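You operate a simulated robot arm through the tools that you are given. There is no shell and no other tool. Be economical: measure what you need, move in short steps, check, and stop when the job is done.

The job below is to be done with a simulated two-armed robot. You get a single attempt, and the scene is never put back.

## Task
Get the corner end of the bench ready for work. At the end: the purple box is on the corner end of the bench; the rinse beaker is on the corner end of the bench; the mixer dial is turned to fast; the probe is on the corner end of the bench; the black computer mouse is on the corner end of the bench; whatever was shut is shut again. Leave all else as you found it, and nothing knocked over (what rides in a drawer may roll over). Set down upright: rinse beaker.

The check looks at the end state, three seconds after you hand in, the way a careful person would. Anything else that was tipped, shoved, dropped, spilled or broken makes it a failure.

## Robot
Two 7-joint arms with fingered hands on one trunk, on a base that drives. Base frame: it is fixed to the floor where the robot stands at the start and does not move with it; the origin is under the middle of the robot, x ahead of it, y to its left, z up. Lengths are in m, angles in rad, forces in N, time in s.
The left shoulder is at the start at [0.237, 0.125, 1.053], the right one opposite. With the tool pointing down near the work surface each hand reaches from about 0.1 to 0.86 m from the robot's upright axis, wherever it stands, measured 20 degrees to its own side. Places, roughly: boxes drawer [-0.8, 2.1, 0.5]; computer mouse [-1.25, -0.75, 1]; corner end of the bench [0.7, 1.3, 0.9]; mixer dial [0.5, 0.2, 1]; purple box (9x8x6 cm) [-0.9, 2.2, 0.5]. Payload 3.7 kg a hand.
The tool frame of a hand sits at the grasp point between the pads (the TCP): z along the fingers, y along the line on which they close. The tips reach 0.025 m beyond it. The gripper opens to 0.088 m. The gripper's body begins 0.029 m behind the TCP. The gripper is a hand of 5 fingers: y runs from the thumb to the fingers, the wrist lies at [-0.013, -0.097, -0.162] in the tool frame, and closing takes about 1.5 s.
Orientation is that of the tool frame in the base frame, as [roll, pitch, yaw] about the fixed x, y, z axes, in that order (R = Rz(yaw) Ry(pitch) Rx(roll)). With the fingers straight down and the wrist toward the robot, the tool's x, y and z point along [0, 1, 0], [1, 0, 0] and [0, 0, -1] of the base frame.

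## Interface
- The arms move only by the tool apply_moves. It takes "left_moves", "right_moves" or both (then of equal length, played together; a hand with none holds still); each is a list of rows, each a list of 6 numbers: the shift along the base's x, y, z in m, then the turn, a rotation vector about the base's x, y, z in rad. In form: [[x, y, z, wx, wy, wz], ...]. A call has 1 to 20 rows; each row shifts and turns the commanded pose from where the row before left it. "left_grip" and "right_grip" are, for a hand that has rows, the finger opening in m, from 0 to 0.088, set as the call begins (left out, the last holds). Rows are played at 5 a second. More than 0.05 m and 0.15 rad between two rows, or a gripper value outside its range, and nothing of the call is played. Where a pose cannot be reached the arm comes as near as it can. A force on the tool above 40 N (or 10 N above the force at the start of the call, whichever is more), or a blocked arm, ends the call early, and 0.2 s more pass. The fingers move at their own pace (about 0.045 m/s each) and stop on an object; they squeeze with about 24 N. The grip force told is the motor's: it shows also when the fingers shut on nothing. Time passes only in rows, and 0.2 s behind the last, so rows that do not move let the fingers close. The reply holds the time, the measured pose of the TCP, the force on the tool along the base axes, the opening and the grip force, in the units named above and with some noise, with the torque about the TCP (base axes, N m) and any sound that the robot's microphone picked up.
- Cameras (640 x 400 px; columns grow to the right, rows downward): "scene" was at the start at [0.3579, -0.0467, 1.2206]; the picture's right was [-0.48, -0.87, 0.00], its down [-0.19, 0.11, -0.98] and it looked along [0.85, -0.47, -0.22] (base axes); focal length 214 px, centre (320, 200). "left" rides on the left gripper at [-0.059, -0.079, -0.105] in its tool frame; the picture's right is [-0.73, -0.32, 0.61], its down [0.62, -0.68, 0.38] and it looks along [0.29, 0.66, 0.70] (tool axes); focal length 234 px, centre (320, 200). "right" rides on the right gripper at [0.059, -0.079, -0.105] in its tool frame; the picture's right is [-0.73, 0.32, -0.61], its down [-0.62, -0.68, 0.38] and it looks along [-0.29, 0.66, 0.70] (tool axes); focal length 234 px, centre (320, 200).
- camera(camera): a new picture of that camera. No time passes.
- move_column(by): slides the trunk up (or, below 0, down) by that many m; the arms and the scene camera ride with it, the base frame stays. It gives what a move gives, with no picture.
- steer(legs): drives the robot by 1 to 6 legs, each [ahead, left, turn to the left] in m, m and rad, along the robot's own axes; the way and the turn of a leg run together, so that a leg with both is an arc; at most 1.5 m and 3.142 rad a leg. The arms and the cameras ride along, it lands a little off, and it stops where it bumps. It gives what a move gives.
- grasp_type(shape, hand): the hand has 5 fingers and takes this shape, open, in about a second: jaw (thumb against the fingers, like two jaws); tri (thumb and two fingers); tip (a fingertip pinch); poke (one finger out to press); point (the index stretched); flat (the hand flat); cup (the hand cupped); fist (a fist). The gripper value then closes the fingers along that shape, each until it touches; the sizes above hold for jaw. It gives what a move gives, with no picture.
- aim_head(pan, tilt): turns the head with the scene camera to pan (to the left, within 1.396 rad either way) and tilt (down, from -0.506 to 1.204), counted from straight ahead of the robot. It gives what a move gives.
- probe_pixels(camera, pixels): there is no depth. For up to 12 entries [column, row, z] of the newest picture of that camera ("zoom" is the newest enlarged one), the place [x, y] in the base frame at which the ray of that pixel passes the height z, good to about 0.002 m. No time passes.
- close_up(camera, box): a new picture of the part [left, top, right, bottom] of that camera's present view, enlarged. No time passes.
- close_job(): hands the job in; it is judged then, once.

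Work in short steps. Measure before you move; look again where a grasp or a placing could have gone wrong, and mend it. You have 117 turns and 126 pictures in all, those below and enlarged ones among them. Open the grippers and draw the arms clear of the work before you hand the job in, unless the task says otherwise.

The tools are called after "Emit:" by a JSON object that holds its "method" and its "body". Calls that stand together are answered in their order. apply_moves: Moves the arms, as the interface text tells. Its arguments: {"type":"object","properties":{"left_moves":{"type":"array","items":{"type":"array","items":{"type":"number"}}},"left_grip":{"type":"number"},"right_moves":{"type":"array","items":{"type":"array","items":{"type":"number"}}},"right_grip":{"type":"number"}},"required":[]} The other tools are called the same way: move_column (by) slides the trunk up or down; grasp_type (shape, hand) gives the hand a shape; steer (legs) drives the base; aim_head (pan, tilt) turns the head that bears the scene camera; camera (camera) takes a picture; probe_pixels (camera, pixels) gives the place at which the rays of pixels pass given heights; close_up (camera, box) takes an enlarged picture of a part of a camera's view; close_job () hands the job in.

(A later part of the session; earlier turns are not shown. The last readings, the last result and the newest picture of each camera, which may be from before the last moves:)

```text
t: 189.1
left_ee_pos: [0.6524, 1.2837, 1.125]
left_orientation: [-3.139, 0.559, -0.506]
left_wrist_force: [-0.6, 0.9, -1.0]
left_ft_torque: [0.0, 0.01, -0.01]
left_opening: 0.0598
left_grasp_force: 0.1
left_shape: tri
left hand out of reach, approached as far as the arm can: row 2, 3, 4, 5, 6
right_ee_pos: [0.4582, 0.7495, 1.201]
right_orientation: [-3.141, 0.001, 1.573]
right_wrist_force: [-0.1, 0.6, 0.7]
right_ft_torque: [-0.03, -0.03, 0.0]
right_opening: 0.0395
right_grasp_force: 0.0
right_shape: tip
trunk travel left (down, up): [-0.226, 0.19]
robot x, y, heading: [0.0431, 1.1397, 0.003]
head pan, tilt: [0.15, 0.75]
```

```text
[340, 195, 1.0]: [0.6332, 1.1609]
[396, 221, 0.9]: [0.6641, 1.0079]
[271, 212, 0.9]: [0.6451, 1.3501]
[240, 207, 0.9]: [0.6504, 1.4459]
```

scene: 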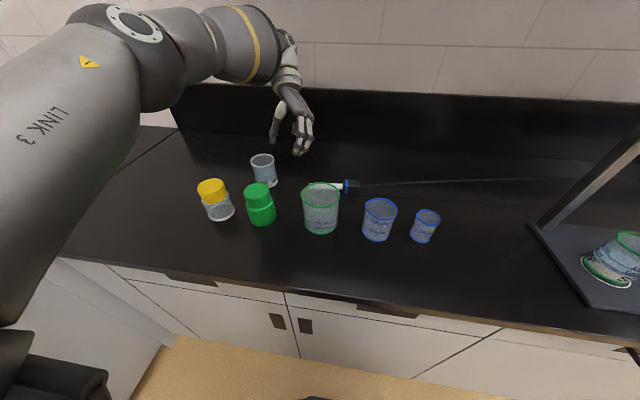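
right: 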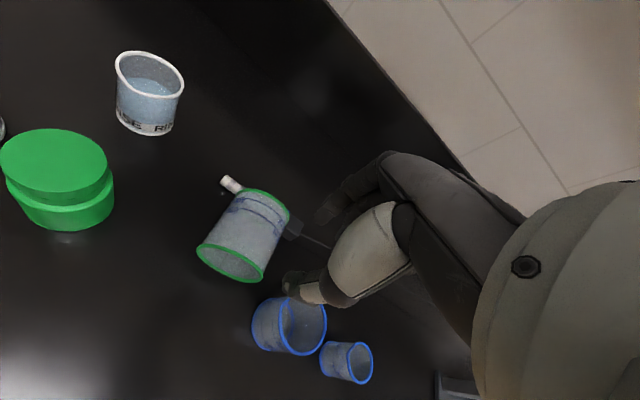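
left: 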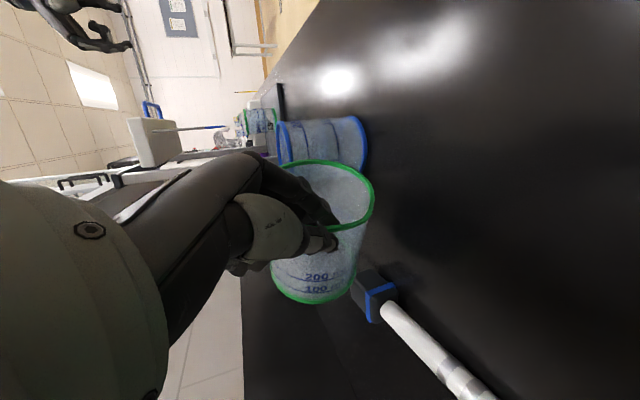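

Green beaker stands again. I check its place (no new picture), clear both hands, reset shapes to jaw, and head for the mouse.

Emit:
{"method": "probe_pixels", "body": {"camera": "scene", "pixels": [[321, 231, 0.9], [376, 238, 0.9], [262, 224, 0.9], [422, 240, 0.9], [221, 219, 0.9], [321, 193, 1.0]]}}

Emit:
{"method": "apply_moves", "body": {"left_moves": [[0, 0, 0.03, -0.05, -0.1, 0], [-0.02, 0.01, 0.03, -0.05, -0.1, 0], [-0.03, 0.01, 0.02, -0.05, -0.1, 0], [-0.03, 0.01, 0.02, -0.05, -0.1, 0], [-0.03, 0.01, 0, -0.05, -0.1, 0], [-0.03, 0, 0, 0, 0, 0.14], [-0.03, 0, 0, 0, 0, 0.14], [-0.02, 0, 0, 0, 0, 0.14], [0, 0, 0, 0, 0, 0.14], [0, 0, 0, 0, 0, 0.14], [0, 0, 0, 0, 0, 0.14], [0, 0, 0, 0, 0, 0.14], [0, 0, 0, 0, 0, 0.14], [0, 0, 0, 0, 0, 0.14], [0, 0, 0, 0, 0, 0.14], [0, 0, 0, 0, 0, 0.14], [0, 0, 0, 0, 0, 0.14], [0, 0, 0, 0, 0, 0.14], [0, 0, 0, 0, 0, 0.14], [0, 0, 0, 0, 0, 0.1]]}}

Emit:
{"method": "grasp_type", "body": {"hand": "right", "shape": "jaw"}}

Emit:
{"method": "grasp_type", "body": {"hand": "left", "shape": "jaw"}}

```text
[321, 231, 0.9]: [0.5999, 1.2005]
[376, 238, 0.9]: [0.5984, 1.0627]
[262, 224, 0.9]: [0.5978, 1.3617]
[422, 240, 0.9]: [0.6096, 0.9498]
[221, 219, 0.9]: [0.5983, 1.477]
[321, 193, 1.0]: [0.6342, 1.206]
```

```text
t: 193.3
left_ee_pos: [0.4591, 1.3246, 1.2278]
left_orientation: [-3.118, 0.0, 1.565]
left_wrist_force: [-0.3, -1.4, -1.2]
left_ft_torque: [-0.01, 0.01, -0.02]
left_opening: 0.0598
left_grasp_force: 0.1
left_shape: tri
right_ee_pos: [0.4572, 0.7492, 1.2013]
right_orientation: [3.141, -0.001, 1.576]
right_wrist_force: [1.1, -0.3, -0.1]
right_ft_torque: [-0.01, 0.02, 0.01]
right_opening: 0.0397
right_grasp_force: 0.1
right_shape: tip
trunk travel left (down, up): [-0.226, 0.19]
robot x, y, heading: [0.0417, 1.1363, 0.003]
head pan, tilt: [0.15, 0.75]
```

```text
t: 194.2
left_ee_pos: [0.4604, 1.3234, 1.2269]
left_orientation: [-3.115, 0.002, 1.561]
left_wrist_force: [0.4, 0.1, -0.5]
left_ft_torque: [-0.01, 0.03, 0.0]
left_opening: 0.06
left_grasp_force: 0.1
left_shape: tri
right_ee_pos: [0.4576, 0.7486, 1.2013]
right_orientation: [3.14, 0.0, 1.574]
right_wrist_force: [0.1, -0.1, 0.3]
right_ft_torque: [-0.02, 0.02, 0.02]
right_opening: 0.0876
right_grasp_force: 0.1
right_shape: jaw
trunk travel left (down, up): [-0.226, 0.19]
robot x, y, heading: [0.0436, 1.1413, -0.0]
head pan, tilt: [0.15, 0.75]
```

```text
t: 195.1
left_ee_pos: [0.4589, 1.3234, 1.2284]
left_orientation: [-3.115, 0.002, 1.558]
left_wrist_force: [0.2, 0.1, 0.0]
left_ft_torque: [-0.02, -0.02, 0.0]
left_opening: 0.0878
left_grasp_force: 0.0
left_shape: jaw
right_ee_pos: [0.4577, 0.7482, 1.2008]
right_orientation: [3.14, 0.0, 1.574]
right_wrist_force: [-0.6, 0.3, 0.4]
right_ft_torque: [-0.02, 0.01, -0.02]
right_opening: 0.088
right_grasp_force: 0.1
right_shape: jaw
trunk travel left (down, up): [-0.226, 0.19]
robot x, y, heading: [0.0492, 1.1369, 0.004]
head pan, tilt: [0.15, 0.75]
```

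Green beaker is at (0.600,1.2005) against the original (0.6015,1.208): good. Now I drive to the island for the mouse: back off, go right, turn to face -x.

Emit:
{"method": "steer", "body": {"legs": [[-0.45, 0, 0], [0, -1.0, 0], [0, -0.65, 0], [0, 0, 3.135]]}}

Emit:
{"method": "aim_head", "body": {"pan": 0.2, "tilt": 0.55}}

Emit:
{"method": "camera", "body": {"camera": "scene"}}

```text
t: 213.4
left_ee_pos: [-0.804, -0.7348, 1.2275]
left_orientation: [-3.115, 0.001, -1.536]
left_wrist_force: [-0.3, 0.5, 0.1]
left_ft_torque: [-0.02, -0.02, -0.01]
left_opening: 0.0879
left_grasp_force: 0.2
left_shape: jaw
right_ee_pos: [-0.827, -0.1605, 1.2023]
right_orientation: [3.14, 0.001, -1.523]
right_wrist_force: [0.3, -0.4, -0.6]
right_ft_torque: [0.01, 0.01, -0.01]
right_opening: 0.0879
right_grasp_force: 0.0
right_shape: jaw
trunk travel left (down, up): [-0.226, 0.19]
robot x, y, heading: [-0.3991, -0.5294, -3.093]
head pan, tilt: [0.15, 0.75]
```

```text
t: 214.1
left_ee_pos: [-0.8041, -0.7364, 1.2276]
left_orientation: [-3.116, 0.003, -1.537]
left_wrist_force: [0.3, -0.2, 0.7]
left_ft_torque: [-0.01, -0.03, 0.0]
left_opening: 0.0878
left_grasp_force: 0.1
left_shape: jaw
right_ee_pos: [-0.8259, -0.1604, 1.2003]
right_orientation: [3.14, -0.001, -1.524]
right_wrist_force: [0.0, -0.4, 0.1]
right_ft_torque: [-0.01, 0.01, -0.02]
right_opening: 0.0874
right_grasp_force: 0.1
right_shape: jaw
trunk travel left (down, up): [-0.226, 0.19]
robot x, y, heading: [-0.3977, -0.5337, -3.093]
head pan, tilt: [0.201, 0.55]
```

```text
12 pictures are left
```

scene: 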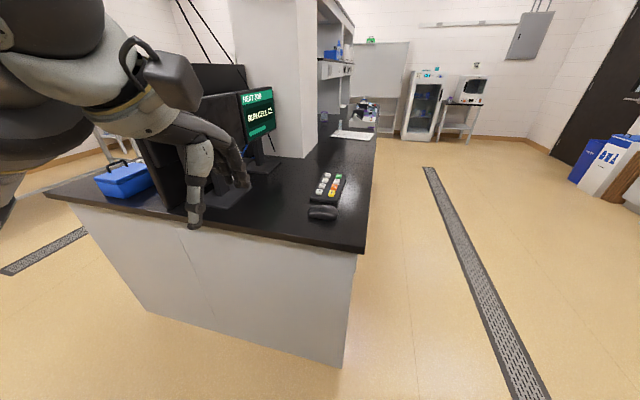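

The mouse is at (322,212), in front of a coloured keypad. I get positions.

Emit:
{"method": "probe_pixels", "body": {"camera": "scene", "pixels": [[323, 212, 0.915], [308, 211, 0.91], [337, 213, 0.91], [323, 206, 0.92], [323, 219, 0.9], [327, 187, 0.91], [360, 252, 0.9], [200, 230, 0.9], [370, 150, 0.9]]}}

Emit:
{"method": "close_up", "body": {"camera": "scene", "box": [270, 150, 390, 250]}}

```text
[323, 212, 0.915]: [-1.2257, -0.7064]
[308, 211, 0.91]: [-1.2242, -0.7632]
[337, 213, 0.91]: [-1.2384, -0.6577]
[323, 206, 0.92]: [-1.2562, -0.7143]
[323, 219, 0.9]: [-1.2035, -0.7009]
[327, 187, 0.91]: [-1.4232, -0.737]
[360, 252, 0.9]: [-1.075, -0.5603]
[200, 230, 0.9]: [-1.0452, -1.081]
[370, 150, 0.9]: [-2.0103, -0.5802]
```

```text
4.00 times, centred on (330, 200) of scene
```

zoom: 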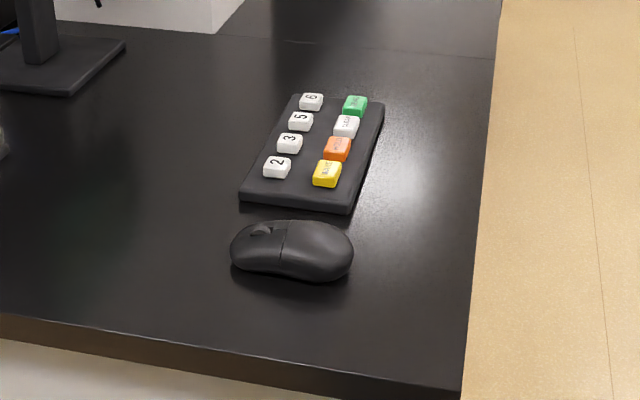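

Mouse centre ≈(-1.228,-0.71), length along y. I check the gap to the keypad from the zoom.

Emit:
{"method": "probe_pixels", "body": {"camera": "zoom", "pixels": [[240, 200, 0.905], [350, 211, 0.905], [295, 207, 0.905], [292, 221, 0.925], [292, 280, 0.902], [232, 252, 0.91], [353, 258, 0.91], [240, 270, 0.903], [340, 280, 0.903]]}}

Emit:
{"method": "steer", "body": {"legs": [[0, 0, -0.048], [0.2, 0, 0]]}}

```text
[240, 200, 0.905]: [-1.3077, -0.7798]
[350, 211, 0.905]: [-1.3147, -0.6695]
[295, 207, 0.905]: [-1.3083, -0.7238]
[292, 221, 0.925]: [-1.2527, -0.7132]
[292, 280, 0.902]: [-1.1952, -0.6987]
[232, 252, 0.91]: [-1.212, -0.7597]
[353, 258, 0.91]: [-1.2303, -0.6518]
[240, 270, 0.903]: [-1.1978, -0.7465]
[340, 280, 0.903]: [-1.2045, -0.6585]
```

```text
t: 216.1
left_ee_pos: [-1.0135, -0.7168, 1.2269]
left_orientation: [-3.115, 0.002, -1.583]
left_wrist_force: [-0.2, 0.6, -0.3]
left_ft_torque: [0.01, -0.06, 0.0]
left_opening: 0.088
left_grasp_force: 0.0
left_shape: jaw
right_ee_pos: [-1.0109, -0.1412, 1.2009]
right_orientation: [3.14, -0.002, -1.569]
right_wrist_force: [0.0, -0.6, -0.1]
right_ft_torque: [-0.02, -0.01, 0.0]
right_opening: 0.0879
right_grasp_force: 0.1
right_shape: jaw
trunk travel left (down, up): [-0.226, 0.19]
robot x, y, heading: [-0.5981, -0.5382, -3.134]
head pan, tilt: [0.201, 0.55]
```

Gap to the keypad is 5 cm. I move the left hand over the mouse and descend to z≈0.932 with opening 0.08.

Emit:
{"method": "apply_moves", "body": {"left_moves": [[-0.045, 0.003, 0, 0, 0, 0], [-0.045, 0.003, 0, 0, 0, 0], [-0.045, 0.003, 0, 0, 0, 0], [-0.04, 0.002, -0.02, 0, 0, 0], [-0.038, 0, -0.03, 0, 0, 0], [0, 0, -0.045, 0, 0, 0], [0, 0, -0.045, 0, 0, 0], [0, 0, -0.045, 0, 0, 0], [0, 0, -0.04, 0, 0, 0], [0, 0, -0.03, 0, 0, 0], [0, 0, 0, 0, 0, 0]], "left_grip": 0.08}}

Emit:
{"method": "camera", "body": {"camera": "left"}}

```text
t: 218.5
left_ee_pos: [-1.227, -0.7069, 0.973]
left_orientation: [-3.116, 0.001, -1.58]
left_wrist_force: [-0.4, 0.1, 0.6]
left_ft_torque: [-0.02, 0.02, 0.01]
left_opening: 0.0805
left_grasp_force: 0.1
left_shape: jaw
right_ee_pos: [-1.0097, -0.1422, 1.2021]
right_orientation: [3.14, -0.001, -1.569]
right_wrist_force: [-0.2, -0.1, 0.4]
right_ft_torque: [0.01, 0.02, 0.0]
right_opening: 0.0877
right_grasp_force: 0.0
right_shape: jaw
trunk travel left (down, up): [-0.226, 0.19]
robot x, y, heading: [-0.5989, -0.5326, -3.143]
head pan, tilt: [0.201, 0.55]
```

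```text
10 pictures are left
```

left: 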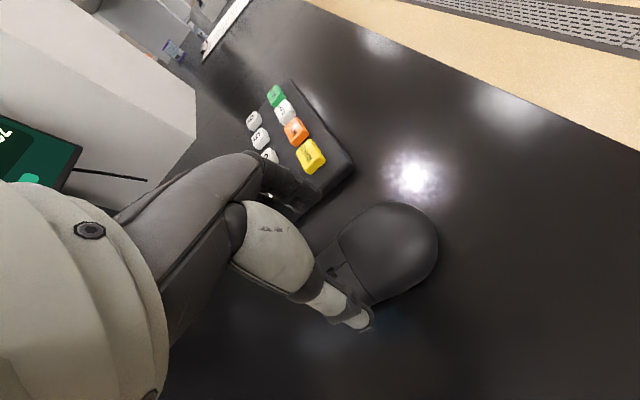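

The mouse lies between thumb and fingers. I descend the last 4 cm, close, and lift.

Emit:
{"method": "apply_moves", "body": {"left_moves": [[0, 0, -0.02, 0, 0, 0], [0, 0, -0.02, 0, 0, 0], [0, 0, 0, 0, 0, 0]]}}

Emit:
{"method": "apply_moves", "body": {"left_moves": [[0, 0, 0, 0, 0, 0], [0, 0, 0, 0, 0, 0], [0, 0, 0, 0, 0, 0], [0, 0, 0, 0, 0, 0], [0, 0, 0, 0, 0, 0], [0, 0, 0.03, 0, 0, 0], [0, 0, 0.04, 0, 0, 0], [0, 0, 0.04, 0, 0, 0], [0, 0, 0, 0, 0, 0]], "left_grip": 0.02}}

```text
t: 219.3
left_ee_pos: [-1.2268, -0.7065, 0.9333]
left_orientation: [-3.117, 0.002, -1.583]
left_wrist_force: [0.1, 0.4, -0.2]
left_ft_torque: [-0.03, 0.01, -0.03]
left_opening: 0.0803
left_grasp_force: 0.0
left_shape: jaw
right_ee_pos: [-1.0096, -0.1419, 1.2016]
right_orientation: [3.14, 0.0, -1.568]
right_wrist_force: [-0.2, 0.2, -0.1]
right_ft_torque: [0.01, 0.0, -0.03]
right_opening: 0.0877
right_grasp_force: 0.0
right_shape: jaw
trunk travel left (down, up): [-0.226, 0.19]
robot x, y, heading: [-0.5984, -0.5325, -3.138]
head pan, tilt: [0.201, 0.55]
```

```text
t: 221.3
left_ee_pos: [-1.2279, -0.706, 1.0439]
left_orientation: [-3.114, 0.003, -1.583]
left_wrist_force: [0.5, 0.1, -1.9]
left_ft_torque: [0.01, -0.03, 0.05]
left_opening: 0.0514
left_grasp_force: 23.9
left_shape: jaw
right_ee_pos: [-1.0102, -0.1422, 1.2012]
right_orientation: [3.14, -0.001, -1.569]
right_wrist_force: [0.5, -0.2, 0.2]
right_ft_torque: [0.0, 0.01, 0.01]
right_opening: 0.0877
right_grasp_force: 0.1
right_shape: jaw
trunk travel left (down, up): [-0.226, 0.19]
robot x, y, heading: [-0.5975, -0.5304, -3.14]
head pan, tilt: [0.201, 0.55]
```

Mouse is held (opening 0.051, ~1.9 N). I raise and retract it, then drive back to the corner.

Emit:
{"method": "apply_moves", "body": {"left_moves": [[0, 0, 0.04, 0, 0, 0], [0.03, 0, 0.04, 0, 0, 0], [0.04, 0, 0.03, 0, 0, 0], [0.045, 0, 0.03, 0, 0, 0], [0.045, 0, 0, 0, 0, 0], [0.045, 0, 0, 0, 0, 0], [0, 0, 0, 0, 0, 0]]}}

Emit:
{"method": "steer", "body": {"legs": [[-0.17, 0, 0], [0, 0, -3.14], [0, 1.0, 0], [0, 0.9, 0]]}}

```text
refused: row 4 steps farther than a row can; nothing moved
```

```text
t: 239.4
left_ee_pos: [0.1841, 1.5772, 1.0422]
left_orientation: [-3.115, 0.002, 1.569]
left_wrist_force: [0.0, -0.3, -0.6]
left_ft_torque: [0.05, 0.0, 0.01]
left_opening: 0.0508
left_grasp_force: 24.4
left_shape: jaw
right_ee_pos: [-0.0283, 1.0118, 1.2008]
right_orientation: [3.141, 0.001, 1.581]
right_wrist_force: [-0.1, 0.2, -0.1]
right_ft_torque: [0.0, -0.01, -0.02]
right_opening: 0.088
right_grasp_force: 0.0
right_shape: jaw
trunk travel left (down, up): [-0.226, 0.19]
robot x, y, heading: [-0.4447, 1.4, 0.01]
head pan, tilt: [0.201, 0.55]
```

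The move was refused but the drive went fine; the mouse is still held. I raise it and drive forward, then place at about (0.70,1.61).

Emit:
{"method": "apply_moves", "body": {"left_moves": [[0, 0, 0.04, 0, 0, 0], [0, 0.01, 0.04, 0, 0, 0], [0, 0.02, 0.03, 0, 0, 0], [0, 0, 0, 0, 0, 0]]}}

Emit:
{"method": "steer", "body": {"legs": [[0, 0, -0.01], [0.48, 0, 0]]}}

Emit:
{"method": "aim_head", "body": {"pan": 0.15, "tilt": 0.7}}

Emit:
{"method": "camera", "body": {"camera": "scene"}}

```text
t: 240.4
left_ee_pos: [0.1867, 1.6062, 1.1529]
left_orientation: [-3.116, 0.002, 1.567]
left_wrist_force: [0.1, 0.2, -0.8]
left_ft_torque: [0.05, 0.05, -0.01]
left_opening: 0.0505
left_grasp_force: 24.7
left_shape: jaw
right_ee_pos: [-0.0276, 1.0102, 1.2017]
right_orientation: [3.141, 0.001, 1.581]
right_wrist_force: [1.0, 0.0, -0.7]
right_ft_torque: [0.01, 0.03, -0.04]
right_opening: 0.0879
right_grasp_force: 0.1
right_shape: jaw
trunk travel left (down, up): [-0.226, 0.19]
robot x, y, heading: [-0.4413, 1.3953, 0.006]
head pan, tilt: [0.201, 0.55]
```

```text
t: 243.6
left_ee_pos: [0.668, 1.6025, 1.1533]
left_orientation: [-3.115, 0.0, 1.561]
left_wrist_force: [0.2, 0.2, -1.0]
left_ft_torque: [-0.02, 0.0, -0.02]
left_opening: 0.0507
left_grasp_force: 24.1
left_shape: jaw
right_ee_pos: [0.4492, 1.0077, 1.2007]
right_orientation: [3.14, -0.001, 1.575]
right_wrist_force: [-0.3, 0.4, 0.0]
right_ft_torque: [-0.02, 0.03, -0.01]
right_opening: 0.0879
right_grasp_force: 0.0
right_shape: jaw
trunk travel left (down, up): [-0.226, 0.19]
robot x, y, heading: [0.035, 1.3967, 0.004]
head pan, tilt: [0.201, 0.55]
```

```text
t: 244.3
left_ee_pos: [0.667, 1.602, 1.1521]
left_orientation: [-3.116, 0.002, 1.56]
left_wrist_force: [0.5, 0.2, -0.4]
left_ft_torque: [0.04, 0.04, 0.0]
left_opening: 0.0507
left_grasp_force: 24.2
left_shape: jaw
right_ee_pos: [0.4492, 1.0087, 1.202]
right_orientation: [3.14, 0.002, 1.575]
right_wrist_force: [-0.4, 0.1, 0.5]
right_ft_torque: [-0.01, -0.01, -0.02]
right_opening: 0.0879
right_grasp_force: 0.2
right_shape: jaw
trunk travel left (down, up): [-0.226, 0.19]
robot x, y, heading: [0.0366, 1.3956, 0.005]
head pan, tilt: [0.15, 0.7]
```

```text
9 pictures are left
```

scene: 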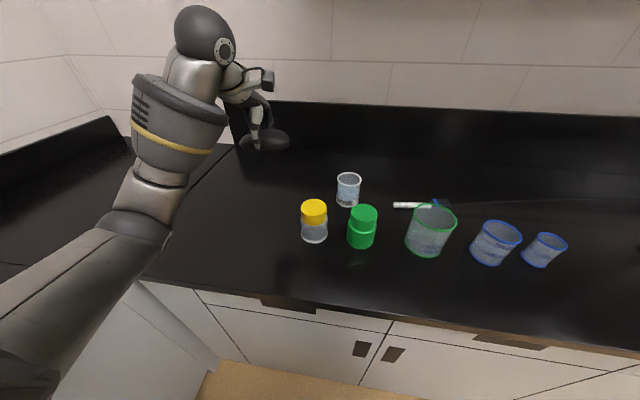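

Everything stands; the mouse hangs over free bench. I lower to z≈0.935 and release, then lift.

Emit:
{"method": "apply_moves", "body": {"left_moves": [[0.015, 0, -0.04, 0, 0, 0], [0.015, 0, -0.04, 0, 0, 0], [0, 0, -0.045, 0, 0, 0], [0, 0, -0.04, 0, 0, 0], [0, 0, -0.03, 0, 0, 0], [0, 0, -0.015, 0, 0, 0], [0, 0, -0.007, 0, 0, 0], [0, 0, 0, 0, 0, 0]]}}

Emit:
{"method": "apply_moves", "body": {"left_moves": [[0, 0, 0, 0, 0, 0], [0, 0, 0, 0, 0, 0], [0, 0, 0, 0, 0, 0], [0, 0, 0, 0, 0, 0], [0, 0, 0, 0, 0, 0], [0, 0, 0.03, 0, 0, 0], [0, 0, 0.045, 0, 0, 0], [0, 0, 0.045, 0, 0, 0], [0, 0, 0.045, 0, 0, 0], [0, 0, 0.045, 0, 0, 0], [-0.045, 0, 0, 0, 0, 0], [-0.045, 0, 0, 0, 0, 0], [-0.045, 0, 0, 0, 0, 0], [-0.045, 0, 0, 0, 0, 0], [-0.04, 0, 0, 0, 0, 0]], "left_grip": 0.088}}

```text
t: 246.1
left_ee_pos: [0.6956, 1.6034, 0.9364]
left_orientation: [-3.114, 0.002, 1.562]
left_wrist_force: [0.8, 0.2, -0.6]
left_ft_torque: [0.01, 0.03, 0.04]
left_opening: 0.0507
left_grasp_force: 23.9
left_shape: jaw
right_ee_pos: [0.4479, 1.0083, 1.2011]
right_orientation: [3.14, 0.001, 1.574]
right_wrist_force: [0.8, 1.0, -0.2]
right_ft_torque: [-0.01, -0.01, -0.03]
right_opening: 0.0878
right_grasp_force: 0.1
right_shape: jaw
trunk travel left (down, up): [-0.226, 0.19]
robot x, y, heading: [0.0328, 1.3965, 0.004]
head pan, tilt: [0.15, 0.7]
```

```text
t: 249.3
left_ee_pos: [0.4776, 1.6011, 1.146]
left_orientation: [-3.115, 0.0, 1.561]
left_wrist_force: [0.4, -0.1, 0.2]
left_ft_torque: [-0.04, 0.0, -0.05]
left_opening: 0.0879
left_grasp_force: 0.0
left_shape: jaw
right_ee_pos: [0.4469, 1.007, 1.2021]
right_orientation: [3.14, 0.0, 1.575]
right_wrist_force: [0.5, 0.1, -0.1]
right_ft_torque: [-0.01, -0.01, -0.01]
right_opening: 0.0877
right_grasp_force: 0.0
right_shape: jaw
trunk travel left (down, up): [-0.226, 0.19]
robot x, y, heading: [0.0382, 1.3973, 0.003]
head pan, tilt: [0.15, 0.7]
```

Mouse placed. Now I drive to face the boxes drawer and lower the trunk for a look at the labels.

Emit:
{"method": "steer", "body": {"legs": [[-0.84, -0.35, 0], [0, 0, 1.568]]}}

Emit:
{"method": "aim_head", "body": {"pan": 0.0, "tilt": 0.6}}

Emit:
{"method": "move_column", "body": {"by": -0.2}}

Emit:
{"method": "close_up", "body": {"camera": "scene", "box": [200, 130, 440, 330]}}

```text
t: 257.9
left_ee_pos: [-1.03, 1.4772, 1.1451]
left_orientation: [-3.116, 0.003, -3.133]
left_wrist_force: [-0.3, 0.7, 0.5]
left_ft_torque: [0.03, 0.02, -0.01]
left_opening: 0.0877
left_grasp_force: 0.1
left_shape: jaw
right_ee_pos: [-0.4357, 1.4569, 1.2004]
right_orientation: [3.14, -0.001, -3.119]
right_wrist_force: [-0.9, -0.5, -0.2]
right_ft_torque: [0.01, 0.0, 0.01]
right_opening: 0.0879
right_grasp_force: 0.0
right_shape: jaw
trunk travel left (down, up): [-0.226, 0.19]
robot x, y, heading: [-0.8198, 1.0366, 1.584]
head pan, tilt: [0.15, 0.7]
```

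```text
t: 258.6
left_ee_pos: [-1.0288, 1.4769, 1.1462]
left_orientation: [-3.115, 0.001, -3.134]
left_wrist_force: [0.1, 0.5, -0.8]
left_ft_torque: [0.03, 0.03, 0.02]
left_opening: 0.0877
left_grasp_force: 0.0
left_shape: jaw
right_ee_pos: [-0.4335, 1.4571, 1.201]
right_orientation: [3.141, 0.001, -3.119]
right_wrist_force: [0.3, 0.6, -0.9]
right_ft_torque: [-0.01, -0.01, 0.02]
right_opening: 0.0876
right_grasp_force: 0.0
right_shape: jaw
trunk travel left (down, up): [-0.226, 0.19]
robot x, y, heading: [-0.8188, 1.0388, 1.594]
head pan, tilt: [0.0, 0.6]
```

```text
t: 260.8
left_ee_pos: [-1.0302, 1.5323, 0.7541]
left_orientation: [-2.483, 0.009, -3.131]
left_wrist_force: [-0.2, 0.9, 0.0]
left_ft_torque: [-0.01, -0.02, 0.02]
left_opening: 0.0877
left_grasp_force: 0.1
left_shape: jaw
right_ee_pos: [-0.4344, 1.4565, 1.0029]
right_orientation: [3.138, -0.001, -3.123]
right_wrist_force: [0.1, 0.0, 0.5]
right_ft_torque: [0.0, 0.01, 0.03]
right_opening: 0.0879
right_grasp_force: 0.0
right_shape: jaw
trunk travel left (down, up): [-0.026, 0.39]
robot x, y, heading: [-0.8186, 1.0381, 1.591]
head pan, tilt: [0.0, 0.6]
```

```text
2.00 times, centred on (320, 230) of scene
```

zoom: 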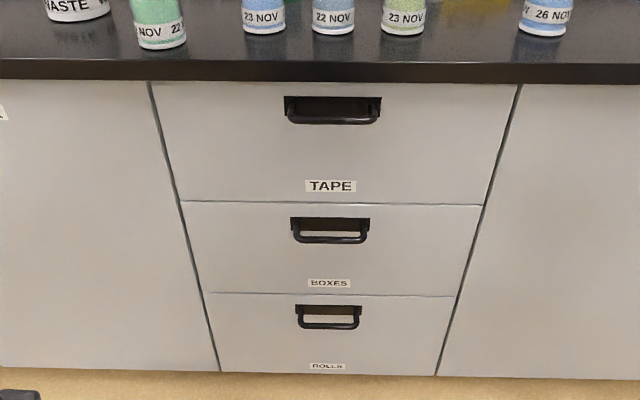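

BOXES is the middle drawer; its bar handle is at zoom (330,238). I probe rays at various heights to fix the plane.

Emit:
{"method": "probe_pixels", "body": {"camera": "zoom", "pixels": [[330, 60, 0.9], [330, 82, 0.86], [330, 240, 0.55], [330, 240, 0.6], [330, 240, 0.65], [292, 238, 0.62], [370, 238, 0.62], [330, 203, 0.65], [330, 203, 0.7], [330, 294, 0.45], [330, 294, 0.5], [330, 373, 0.28]]}}

```text
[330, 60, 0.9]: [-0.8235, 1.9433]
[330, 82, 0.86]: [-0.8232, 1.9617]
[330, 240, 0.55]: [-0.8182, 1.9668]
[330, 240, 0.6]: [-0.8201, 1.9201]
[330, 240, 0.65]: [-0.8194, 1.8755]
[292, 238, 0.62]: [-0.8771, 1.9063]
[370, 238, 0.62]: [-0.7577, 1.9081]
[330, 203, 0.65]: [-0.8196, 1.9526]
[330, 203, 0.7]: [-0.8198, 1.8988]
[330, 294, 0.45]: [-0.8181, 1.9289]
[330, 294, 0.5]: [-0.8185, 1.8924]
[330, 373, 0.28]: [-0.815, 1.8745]
```

Drawer front is near y≈1.965, bar around (-0.82,1.93,0.59). I shift left/forward and bring the right hand, tilted 0.6 rad forward, in front of the handle.

Emit:
{"method": "steer", "body": {"legs": [[0, 0, -0.02], [0.2, 0.18, 0]]}}

Emit:
{"method": "apply_moves", "body": {"right_moves": [[-0.025, 0, -0.035, 0.1, 0, 0], [-0.025, 0, -0.04, 0.1, 0, 0], [-0.025, 0, -0.04, 0.1, 0, 0], [-0.025, 0, -0.04, 0.1, 0, 0], [-0.025, 0, -0.04, 0.1, 0, 0], [-0.025, 0, -0.04, 0.1, 0, 0], [-0.025, 0.02, -0.035, 0, 0, 0], [-0.015, 0.03, -0.02, 0, 0, 0], [0, 0.03, 0, 0, 0, 0], [0, 0.03, 0, 0, 0, 0], [0, 0, 0, 0, 0, 0]], "right_grip": 0.06}}

Emit:
{"method": "camera", "body": {"camera": "right"}}

```text
t: 263.1
left_ee_pos: [-1.1959, 1.7393, 0.7531]
left_orientation: [-2.48, 0.01, 3.131]
left_wrist_force: [-1.0, 0.3, -0.8]
left_ft_torque: [0.0, 0.01, -0.01]
left_opening: 0.0878
left_grasp_force: 0.0
left_shape: jaw
right_ee_pos: [-0.6032, 1.6517, 1.0011]
right_orientation: [3.14, 0.0, 3.14]
right_wrist_force: [-0.5, -0.1, -0.4]
right_ft_torque: [-0.03, 0.0, 0.01]
right_opening: 0.0879
right_grasp_force: 0.2
right_shape: jaw
trunk travel left (down, up): [-0.026, 0.39]
robot x, y, heading: [-0.9935, 1.2411, 1.569]
head pan, tilt: [0.0, 0.6]
```

```text
t: 265.5
left_ee_pos: [-1.1972, 1.7406, 0.7542]
left_orientation: [-2.483, 0.009, 3.129]
left_wrist_force: [0.4, 0.8, 0.6]
left_ft_torque: [0.0, 0.02, 0.01]
left_opening: 0.0878
left_grasp_force: 0.0
left_shape: jaw
right_ee_pos: [-0.614, 1.7686, 0.7536]
right_orientation: [2.538, 0.0, 3.14]
right_wrist_force: [1.0, -0.6, -1.0]
right_ft_torque: [0.0, -0.01, 0.02]
right_opening: 0.0604
right_grasp_force: 0.0
right_shape: jaw
right hand out of reach, approached as far as the arm can: row 1, 2, 3, 4, 5, 6, 7
trunk travel left (down, up): [-0.026, 0.39]
robot x, y, heading: [-0.9956, 1.2398, 1.567]
head pan, tilt: [0.0, 0.6]
```

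```text
7 pictures are left
```

right: 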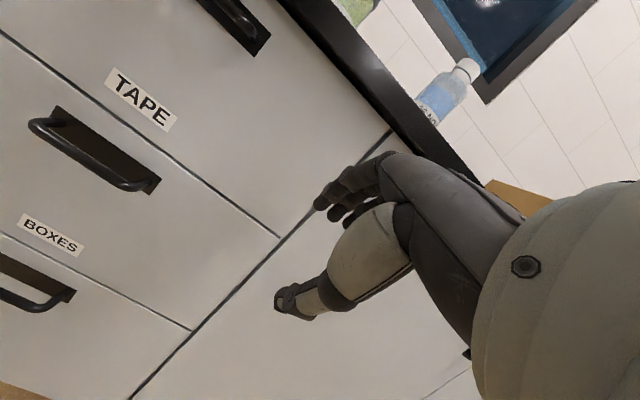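

Clear view of the BOXES handle: bar centre (88,160). I intersect with the earlier ray.

Emit:
{"method": "probe_pixels", "body": {"camera": "right", "pixels": [[88, 160, 0.56], [88, 160, 0.58], [88, 160, 0.6], [88, 160, 0.62], [140, 188, 0.6], [33, 128, 0.6], [190, 329, 0.4], [280, 237, 0.638]]}}

```text
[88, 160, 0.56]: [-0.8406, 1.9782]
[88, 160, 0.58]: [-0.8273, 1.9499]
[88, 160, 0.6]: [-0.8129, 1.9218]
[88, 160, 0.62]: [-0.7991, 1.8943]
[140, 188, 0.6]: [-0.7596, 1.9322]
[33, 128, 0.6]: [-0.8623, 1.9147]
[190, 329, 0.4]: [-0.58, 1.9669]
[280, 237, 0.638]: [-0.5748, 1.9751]
```

Bar at (-0.82,1.932,0.59). I move to a pre-grasp just above and before it, opening 0.045.

Emit:
{"method": "apply_moves", "body": {"right_moves": [[-0.04, 0, -0.02, 0, 0, 0], [-0.04, 0, -0.02, 0, 0, 0], [-0.04, 0.01, -0.02, 0, 0, 0], [-0.04, 0.02, -0.02, 0, 0, 0], [-0.04, 0.02, -0.02, 0, 0, 0], [-0.006, 0.03, 0, 0, 0, 0], [0, 0.03, 0, 0, 0, 0], [0, 0, 0, 0, 0, 0]], "right_grip": 0.045}}

```text
t: 267.3
left_ee_pos: [-1.1977, 1.7402, 0.7541]
left_orientation: [-2.482, 0.01, 3.13]
left_wrist_force: [-0.4, 0.1, -0.9]
left_ft_torque: [0.0, -0.01, 0.03]
left_opening: 0.0878
left_grasp_force: 0.1
left_shape: jaw
right_ee_pos: [-0.8129, 1.8817, 0.6475]
right_orientation: [2.54, -0.001, 3.14]
right_wrist_force: [0.3, -0.6, -1.2]
right_ft_torque: [0.01, 0.0, 0.05]
right_opening: 0.0453
right_grasp_force: 0.1
right_shape: jaw
right hand out of reach, approached as far as the arm can: row 2
trunk travel left (down, up): [-0.026, 0.39]
robot x, y, heading: [-0.9937, 1.2415, 1.571]
head pan, tilt: [0.0, 0.6]
```

Pre-grasp reached. I slide in along the fingers around the bar and close.

Emit:
{"method": "apply_moves", "body": {"right_moves": [[-0.006, 0.008, 0, 0, 0, 0], [0, 0.014, -0.02, 0, 0, 0], [0, 0.014, -0.02, 0, 0, 0], [0, 0.012, -0.017, 0, 0, 0], [0, 0, 0, 0, 0, 0]]}}

Emit:
{"method": "apply_moves", "body": {"right_moves": [[0, 0, 0, 0, 0, 0], [0, 0, 0, 0, 0, 0], [0, 0, 0, 0, 0, 0], [0, 0, 0, 0, 0, 0], [0, 0, 0, 0, 0, 0], [0, 0, 0, 0, 0, 0]], "right_grip": 0.0}}

```text
t: 268.5
left_ee_pos: [-1.1967, 1.7384, 0.7552]
left_orientation: [-2.483, 0.01, 3.129]
left_wrist_force: [-0.1, 0.7, -0.4]
left_ft_torque: [-0.02, -0.01, 0.01]
left_opening: 0.0876
left_grasp_force: 0.1
left_shape: jaw
right_ee_pos: [-0.8221, 1.9279, 0.5905]
right_orientation: [2.539, -0.002, 3.141]
right_wrist_force: [-0.9, -26.6, 8.2]
right_ft_torque: [0.55, -0.05, -0.22]
right_opening: 0.0406
right_grasp_force: 0.0
right_shape: jaw
trunk travel left (down, up): [-0.026, 0.39]
robot x, y, heading: [-0.9973, 1.2427, 1.572]
head pan, tilt: [0.0, 0.6]
```

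```text
t: 269.9
left_ee_pos: [-1.1962, 1.7407, 0.7525]
left_orientation: [-2.481, 0.008, 3.127]
left_wrist_force: [0.2, -0.7, -0.5]
left_ft_torque: [0.03, 0.0, 0.02]
left_opening: 0.0872
left_grasp_force: 0.0
left_shape: jaw
right_ee_pos: [-0.8219, 1.9265, 0.5877]
right_orientation: [2.547, -0.001, 3.139]
right_wrist_force: [-1.2, -20.9, -17.7]
right_ft_torque: [0.1, 0.0, 0.07]
right_opening: 0.0
right_grasp_force: 24.1
right_shape: jaw
trunk travel left (down, up): [-0.026, 0.39]
robot x, y, heading: [-0.9915, 1.2428, 1.568]
head pan, tilt: [0.0, 0.6]
```

Closed with contact forces on the bar. I test by driving back 0.1 and taking a look.

Emit:
{"method": "steer", "body": {"legs": [[-0.1, 0, 0]]}}

Emit:
{"method": "camera", "body": {"camera": "right"}}

```text
t: 271.0
left_ee_pos: [-1.196, 1.6417, 0.7522]
left_orientation: [-2.48, 0.008, 3.128]
left_wrist_force: [0.9, -0.6, -0.5]
left_ft_torque: [-0.03, 0.02, -0.02]
left_opening: 0.0876
left_grasp_force: 0.1
left_shape: jaw
right_ee_pos: [-0.8214, 1.8304, 0.5891]
right_orientation: [2.542, -0.001, 3.139]
right_wrist_force: [-1.9, -0.1, -16.2]
right_ft_torque: [-0.13, 0.04, 0.17]
right_opening: 0.0002
right_grasp_force: 24.1
right_shape: jaw
trunk travel left (down, up): [-0.026, 0.39]
robot x, y, heading: [-0.9945, 1.1413, 1.567]
head pan, tilt: [0.0, 0.6]
```

```text
6 pictures are left
```

right: 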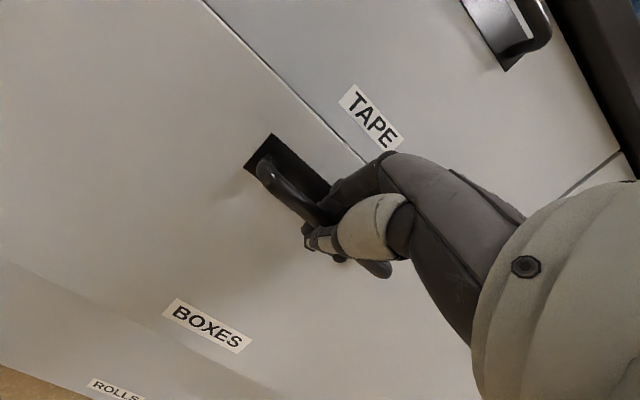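

The hand holds the bar and the drawer is coming out. I pull 0.28 more, then release, lift the hand up, and look inside.

Emit:
{"method": "steer", "body": {"legs": [[-0.28, 0, 0]]}}

Emit:
{"method": "apply_moves", "body": {"right_moves": [[0, 0, 0, 0, 0, 0], [0, 0, 0, 0, 0, 0], [0, 0, 0, 0, 0, 0], [0, 0, 0, 0, 0, 0], [0, -0.014, 0.02, 0, 0, 0], [0, -0.02, 0.03, 0, 0, 0], [0, -0.02, 0.03, 0, 0, 0], [0, 0, 0.045, -0.1, 0, 0], [0, 0, 0.045, -0.1, 0, 0], [0, 0, 0.045, -0.1, 0, 0], [0, 0, 0.04, -0.1, 0, 0], [0, 0, 0.02, -0.1, 0, 0], [0, 0, 0.0, -0.1, 0, 0], [0, 0, 0, 0, 0, 0]], "right_grip": 0.06}}

Emit:
{"method": "aim_head", "body": {"pan": 0.0, "tilt": 0.75}}

Emit:
{"method": "camera", "body": {"camera": "scene"}}

```text
t: 273.0
left_ee_pos: [-1.1972, 1.3642, 0.7531]
left_orientation: [-2.48, 0.008, 3.127]
left_wrist_force: [0.1, -0.4, 1.0]
left_ft_torque: [0.0, 0.03, -0.02]
left_opening: 0.0877
left_grasp_force: 0.0
left_shape: jaw
right_ee_pos: [-0.8219, 1.5529, 0.5897]
right_orientation: [2.542, -0.002, 3.14]
right_wrist_force: [-0.4, 0.6, -14.4]
right_ft_torque: [-0.09, 0.01, 0.15]
right_opening: 0.0
right_grasp_force: 24.5
right_shape: jaw
trunk travel left (down, up): [-0.026, 0.39]
robot x, y, heading: [-0.9964, 0.8608, 1.569]
head pan, tilt: [0.0, 0.6]
```

```text
t: 276.0
left_ee_pos: [-1.1971, 1.3623, 0.7533]
left_orientation: [-2.481, 0.01, 3.129]
left_wrist_force: [0.2, 1.0, 0.0]
left_ft_torque: [-0.02, 0.0, -0.01]
left_opening: 0.0875
left_grasp_force: 0.1
left_shape: jaw
right_ee_pos: [-0.8032, 1.5344, 0.8075]
right_orientation: [-3.142, -0.001, 3.137]
right_wrist_force: [0.4, -1.0, -0.4]
right_ft_torque: [0.0, -0.03, -0.01]
right_opening: 0.06
right_grasp_force: 0.1
right_shape: jaw
right hand out of reach, approached as far as the arm can: row 9, 10, 12, 13
trunk travel left (down, up): [-0.026, 0.39]
robot x, y, heading: [-0.9955, 0.8619, 1.572]
head pan, tilt: [0.0, 0.6]
```

```text
t: 276.7
left_ee_pos: [-1.1973, 1.3628, 0.7532]
left_orientation: [-2.482, 0.012, 3.131]
left_wrist_force: [0.3, -0.9, -0.1]
left_ft_torque: [0.01, 0.0, 0.01]
left_opening: 0.0876
left_grasp_force: 0.0
left_shape: jaw
right_ee_pos: [-0.8033, 1.5352, 0.8077]
right_orientation: [3.138, 0.001, 3.138]
right_wrist_force: [-0.8, 0.4, -0.4]
right_ft_torque: [0.01, 0.01, -0.01]
right_opening: 0.0598
right_grasp_force: 0.2
right_shape: jaw
trunk travel left (down, up): [-0.026, 0.39]
robot x, y, heading: [-0.9968, 0.8613, 1.567]
head pan, tilt: [0.0, 0.75]
```

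```text
5 pictures are left
```

scene: 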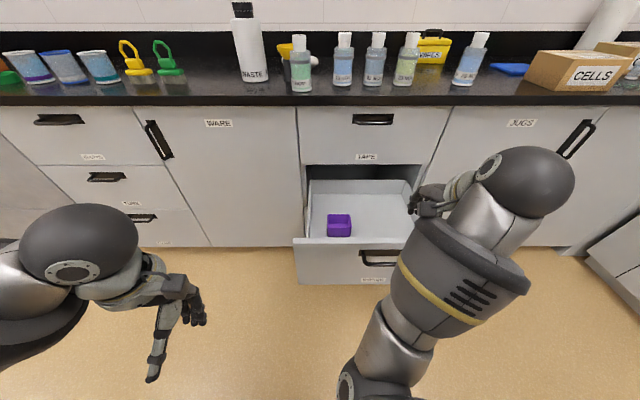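

The purple box is at (339,225) in the open drawer. I measure it and the drawer.

Emit:
{"method": "probe_pixels", "body": {"camera": "scene", "pixels": [[328, 214, 0.53], [350, 214, 0.53], [327, 226, 0.53], [351, 226, 0.53], [327, 237, 0.47], [351, 237, 0.47], [300, 238, 0.63], [405, 243, 0.63], [365, 180, 0.62], [378, 262, 0.59]]}}

Emit:
{"method": "close_up", "body": {"camera": "scene", "box": [290, 160, 440, 290]}}

```text
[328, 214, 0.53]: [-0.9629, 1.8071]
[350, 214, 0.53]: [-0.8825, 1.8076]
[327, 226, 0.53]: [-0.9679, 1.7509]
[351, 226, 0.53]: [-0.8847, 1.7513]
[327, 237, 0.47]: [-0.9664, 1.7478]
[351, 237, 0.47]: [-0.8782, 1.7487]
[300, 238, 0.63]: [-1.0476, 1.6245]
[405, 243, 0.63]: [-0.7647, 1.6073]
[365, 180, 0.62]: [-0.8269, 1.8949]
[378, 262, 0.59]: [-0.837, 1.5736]
```

```text
3.08 times, centred on (365, 225) of scene
```

zoom: 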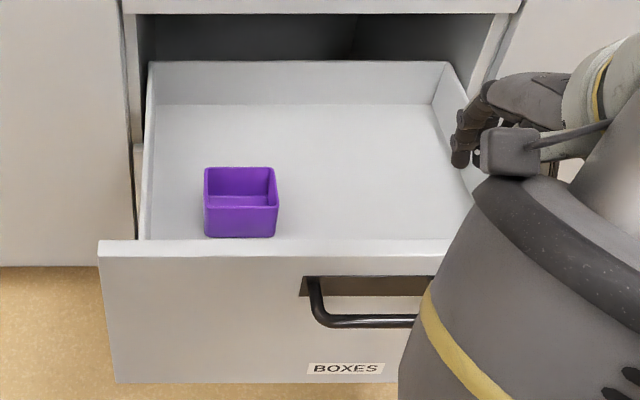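

I probe the box edges at candidate heights.

Emit:
{"method": "probe_pixels", "body": {"camera": "zoom", "pixels": [[242, 237, 0.44], [242, 237, 0.46], [242, 237, 0.48], [242, 206, 0.5], [242, 206, 0.52], [242, 206, 0.54], [240, 168, 0.5], [240, 168, 0.52], [240, 168, 0.54], [205, 168, 0.52], [274, 168, 0.52], [240, 245, 0.64]]}}

```text
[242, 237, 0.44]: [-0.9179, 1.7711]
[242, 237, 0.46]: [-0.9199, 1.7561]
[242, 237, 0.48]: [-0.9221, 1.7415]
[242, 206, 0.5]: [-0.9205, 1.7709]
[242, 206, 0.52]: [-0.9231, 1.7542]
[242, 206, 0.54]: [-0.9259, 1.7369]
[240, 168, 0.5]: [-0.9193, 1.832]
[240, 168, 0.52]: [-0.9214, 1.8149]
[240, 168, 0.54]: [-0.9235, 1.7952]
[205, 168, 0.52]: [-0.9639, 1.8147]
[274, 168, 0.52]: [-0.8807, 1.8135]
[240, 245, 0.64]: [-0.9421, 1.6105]
```

Box spans y≈1.755–1.82, x -0.965…-0.88, top z≈0.52. I raise the trunk for a steeper approach, move base closer, and bring the open right hand above the box.

Emit:
{"method": "move_column", "body": {"by": 0.25}}

Emit:
{"method": "steer", "body": {"legs": [[0.19, 0.15, 0]]}}

Emit:
{"method": "apply_moves", "body": {"right_moves": [[0.01, 0.03, 0, 0, 0, 0], [0.01, 0.03, 0, 0, 0, 0], [0, 0, -0.045, 0, 0, 0], [0, 0, -0.045, 0, 0, 0], [0, 0, -0.045, 0, 0, 0], [0, 0, -0.045, 0, 0, 0], [0, 0, -0.045, 0, 0, 0], [0, 0, 0, 0, 0, 0]], "right_grip": 0.088}}

```text
t: 279.2
left_ee_pos: [-1.1973, 1.3621, 1.0028]
left_orientation: [-2.478, 0.009, 3.128]
left_wrist_force: [-0.3, -0.9, -0.9]
left_ft_torque: [-0.01, 0.0, -0.01]
left_opening: 0.0878
left_grasp_force: 0.1
left_shape: jaw
right_ee_pos: [-0.8047, 1.5363, 1.0557]
right_orientation: [-3.139, -0.001, 3.138]
right_wrist_force: [-0.1, -0.4, -1.1]
right_ft_torque: [0.0, -0.01, 0.0]
right_opening: 0.06
right_grasp_force: 0.1
right_shape: jaw
trunk travel left (down, up): [-0.276, 0.14]
robot x, y, heading: [-0.996, 0.8607, 1.567]
head pan, tilt: [0.0, 0.75]
```

```text
t: 281.0
left_ee_pos: [-1.3504, 1.5526, 1.0038]
left_orientation: [-2.48, 0.01, 3.137]
left_wrist_force: [-0.2, -0.7, -0.1]
left_ft_torque: [-0.01, -0.04, 0.02]
left_opening: 0.088
left_grasp_force: 0.0
left_shape: jaw
right_ee_pos: [-0.9572, 1.7272, 1.0572]
right_orientation: [-3.141, 0.0, -3.138]
right_wrist_force: [-0.1, 0.1, -0.2]
right_ft_torque: [0.02, 0.0, 0.01]
right_opening: 0.0599
right_grasp_force: 0.0
right_shape: jaw
trunk travel left (down, up): [-0.276, 0.14]
robot x, y, heading: [-1.1456, 1.0549, 1.577]
head pan, tilt: [0.0, 0.75]
```

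```text
t: 282.8
left_ee_pos: [-1.35, 1.553, 1.004]
left_orientation: [-2.483, 0.01, 3.138]
left_wrist_force: [-0.6, -0.4, -0.4]
left_ft_torque: [0.01, 0.0, 0.02]
left_opening: 0.0875
left_grasp_force: 0.1
left_shape: jaw
right_ee_pos: [-0.9373, 1.7869, 0.8327]
right_orientation: [-3.141, 0.0, -3.136]
right_wrist_force: [-0.8, 0.0, -0.7]
right_ft_torque: [0.02, 0.0, -0.02]
right_opening: 0.0879
right_grasp_force: 0.1
right_shape: jaw
trunk travel left (down, up): [-0.276, 0.14]
robot x, y, heading: [-1.1433, 1.0545, 1.574]
head pan, tilt: [0.0, 0.75]
```

On track at (-0.937,1.787,0.833). I descend to ~0.63 and take one wrist picture.

Emit:
{"method": "apply_moves", "body": {"right_moves": [[0.008, 0.001, -0.04, 0, 0, 0], [0.007, 0.001, -0.04, 0, 0, 0], [0, 0, -0.04, 0, 0, 0], [0, 0, -0.04, 0, 0, 0], [0, 0, -0.035, 0, 0, 0], [0, 0, 0, 0, 0, 0]]}}

Emit:
{"method": "camera", "body": {"camera": "right"}}

```text
t: 284.2
left_ee_pos: [-1.3502, 1.5525, 1.0038]
left_orientation: [-2.479, 0.009, 3.136]
left_wrist_force: [0.1, 0.7, 1.1]
left_ft_torque: [-0.03, -0.03, 0.02]
left_opening: 0.0878
left_grasp_force: 0.1
left_shape: jaw
right_ee_pos: [-0.9231, 1.7323, 0.6937]
right_orientation: [-3.141, 0.002, -3.137]
right_wrist_force: [-0.6, 0.7, 0.2]
right_ft_torque: [0.01, -0.02, -0.01]
right_opening: 0.0876
right_grasp_force: 0.1
right_shape: jaw
right hand out of reach, approached as far as the arm can: row 2, 3, 4, 5
trunk travel left (down, up): [-0.276, 0.14]
robot x, y, heading: [-1.1439, 1.0557, 1.577]
head pan, tilt: [0.0, 0.75]
```

```text
3 pictures are left
```

right: 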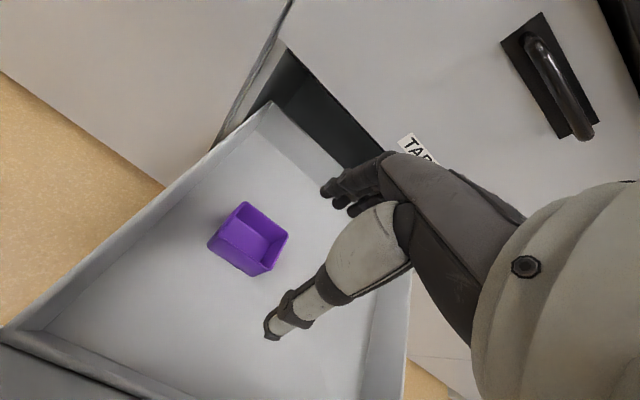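

Reach ends at z=0.69 with this trunk height; I'll lower the trunk. First I recheck the box position in this view.

Emit:
{"method": "probe_pixels", "body": {"camera": "right", "pixels": [[246, 203, 0.52], [289, 236, 0.52], [268, 270, 0.52], [224, 233, 0.52], [257, 236, 0.52], [209, 244, 0.46], [250, 277, 0.46]]}}

Emit:
{"method": "move_column", "body": {"by": -0.13}}

```text
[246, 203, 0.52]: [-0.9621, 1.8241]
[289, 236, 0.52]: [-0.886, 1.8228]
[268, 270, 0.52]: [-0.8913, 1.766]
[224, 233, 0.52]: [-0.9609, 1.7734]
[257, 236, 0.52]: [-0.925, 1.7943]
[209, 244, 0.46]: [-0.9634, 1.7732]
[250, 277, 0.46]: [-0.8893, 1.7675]
```

```text
t: 285.8
left_ee_pos: [-1.3496, 1.5531, 0.8743]
left_orientation: [-2.484, 0.008, 3.135]
left_wrist_force: [-0.7, -0.7, 0.3]
left_ft_torque: [0.01, -0.01, -0.01]
left_opening: 0.0876
left_grasp_force: 0.0
left_shape: jaw
right_ee_pos: [-0.9249, 1.7323, 0.5657]
right_orientation: [3.138, -0.001, -3.137]
right_wrist_force: [0.1, 0.5, -0.3]
right_ft_torque: [0.0, 0.01, -0.01]
right_opening: 0.0877
right_grasp_force: 0.1
right_shape: jaw
trunk travel left (down, up): [-0.146, 0.27]
robot x, y, heading: [-1.1418, 1.0553, 1.577]
head pan, tilt: [0.0, 0.75]
```

Box centre (-0.925,1.796). I shift +0.064 in y above it, then check the reading before descending.

Emit:
{"method": "apply_moves", "body": {"right_moves": [[0, 0.03, 0.005, 0, 0, 0], [0, 0.034, 0, 0, 0, 0], [0, 0, 0, 0, 0, 0]]}}

```text
t: 286.6
left_ee_pos: [-1.3493, 1.5515, 0.8742]
left_orientation: [-2.482, 0.01, 3.139]
left_wrist_force: [-0.7, 0.4, 0.1]
left_ft_torque: [0.0, 0.0, -0.01]
left_opening: 0.0878
left_grasp_force: 0.1
left_shape: jaw
right_ee_pos: [-0.9267, 1.7958, 0.5685]
right_orientation: [-3.142, 0.001, -3.137]
right_wrist_force: [-0.6, 0.2, -0.5]
right_ft_torque: [0.0, 0.01, 0.04]
right_opening: 0.0879
right_grasp_force: 0.0
right_shape: jaw
trunk travel left (down, up): [-0.146, 0.27]
robot x, y, heading: [-1.1467, 1.0541, 1.576]
head pan, tilt: [0.0, 0.75]
```

Exactly above the box. I descend to z≈0.497 and close.

Emit:
{"method": "apply_moves", "body": {"right_moves": [[0, 0, -0.025, 0, 0, 0], [0, 0, -0.025, 0, 0, 0], [0, 0, -0.02, 0, 0, 0], [0, 0, 0, 0, 0, 0]]}}

Emit:
{"method": "apply_moves", "body": {"right_moves": [[0, 0, 0, 0, 0, 0], [0, 0, 0, 0, 0, 0], [0, 0, 0, 0, 0, 0], [0, 0, 0, 0, 0, 0], [0, 0, 0, 0, 0, 0]], "right_grip": 0.02}}

```text
t: 287.6
left_ee_pos: [-1.351, 1.5537, 0.8711]
left_orientation: [-2.478, 0.009, 3.136]
left_wrist_force: [-0.2, 0.0, 0.7]
left_ft_torque: [-0.03, 0.0, -0.02]
left_opening: 0.0878
left_grasp_force: 0.1
left_shape: jaw
right_ee_pos: [-0.9248, 1.787, 0.4989]
right_orientation: [-3.135, 0.0, -3.135]
right_wrist_force: [-0.5, 0.2, 0.2]
right_ft_torque: [0.02, 0.01, -0.01]
right_opening: 0.0877
right_grasp_force: 0.0
right_shape: jaw
right hand out of reach, approached as far as the arm can: row 3
trunk travel left (down, up): [-0.146, 0.27]
robot x, y, heading: [-1.1433, 1.0519, 1.577]
head pan, tilt: [0.0, 0.75]
```

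```text
t: 288.8
left_ee_pos: [-1.3501, 1.5541, 0.8745]
left_orientation: [-2.48, 0.009, 3.136]
left_wrist_force: [0.2, 0.4, 1.1]
left_ft_torque: [0.05, -0.02, 0.03]
left_opening: 0.0879
left_grasp_force: 0.2
left_shape: jaw
right_ee_pos: [-0.9242, 1.79, 0.5033]
right_orientation: [3.141, 0.001, -3.137]
right_wrist_force: [0.8, -0.1, 0.3]
right_ft_torque: [-0.01, -0.01, 0.01]
right_opening: 0.0644
right_grasp_force: 23.9
right_shape: jaw
trunk travel left (down, up): [-0.146, 0.27]
robot x, y, heading: [-1.1424, 1.0546, 1.574]
head pan, tilt: [0.0, 0.75]
5 turns are left
```

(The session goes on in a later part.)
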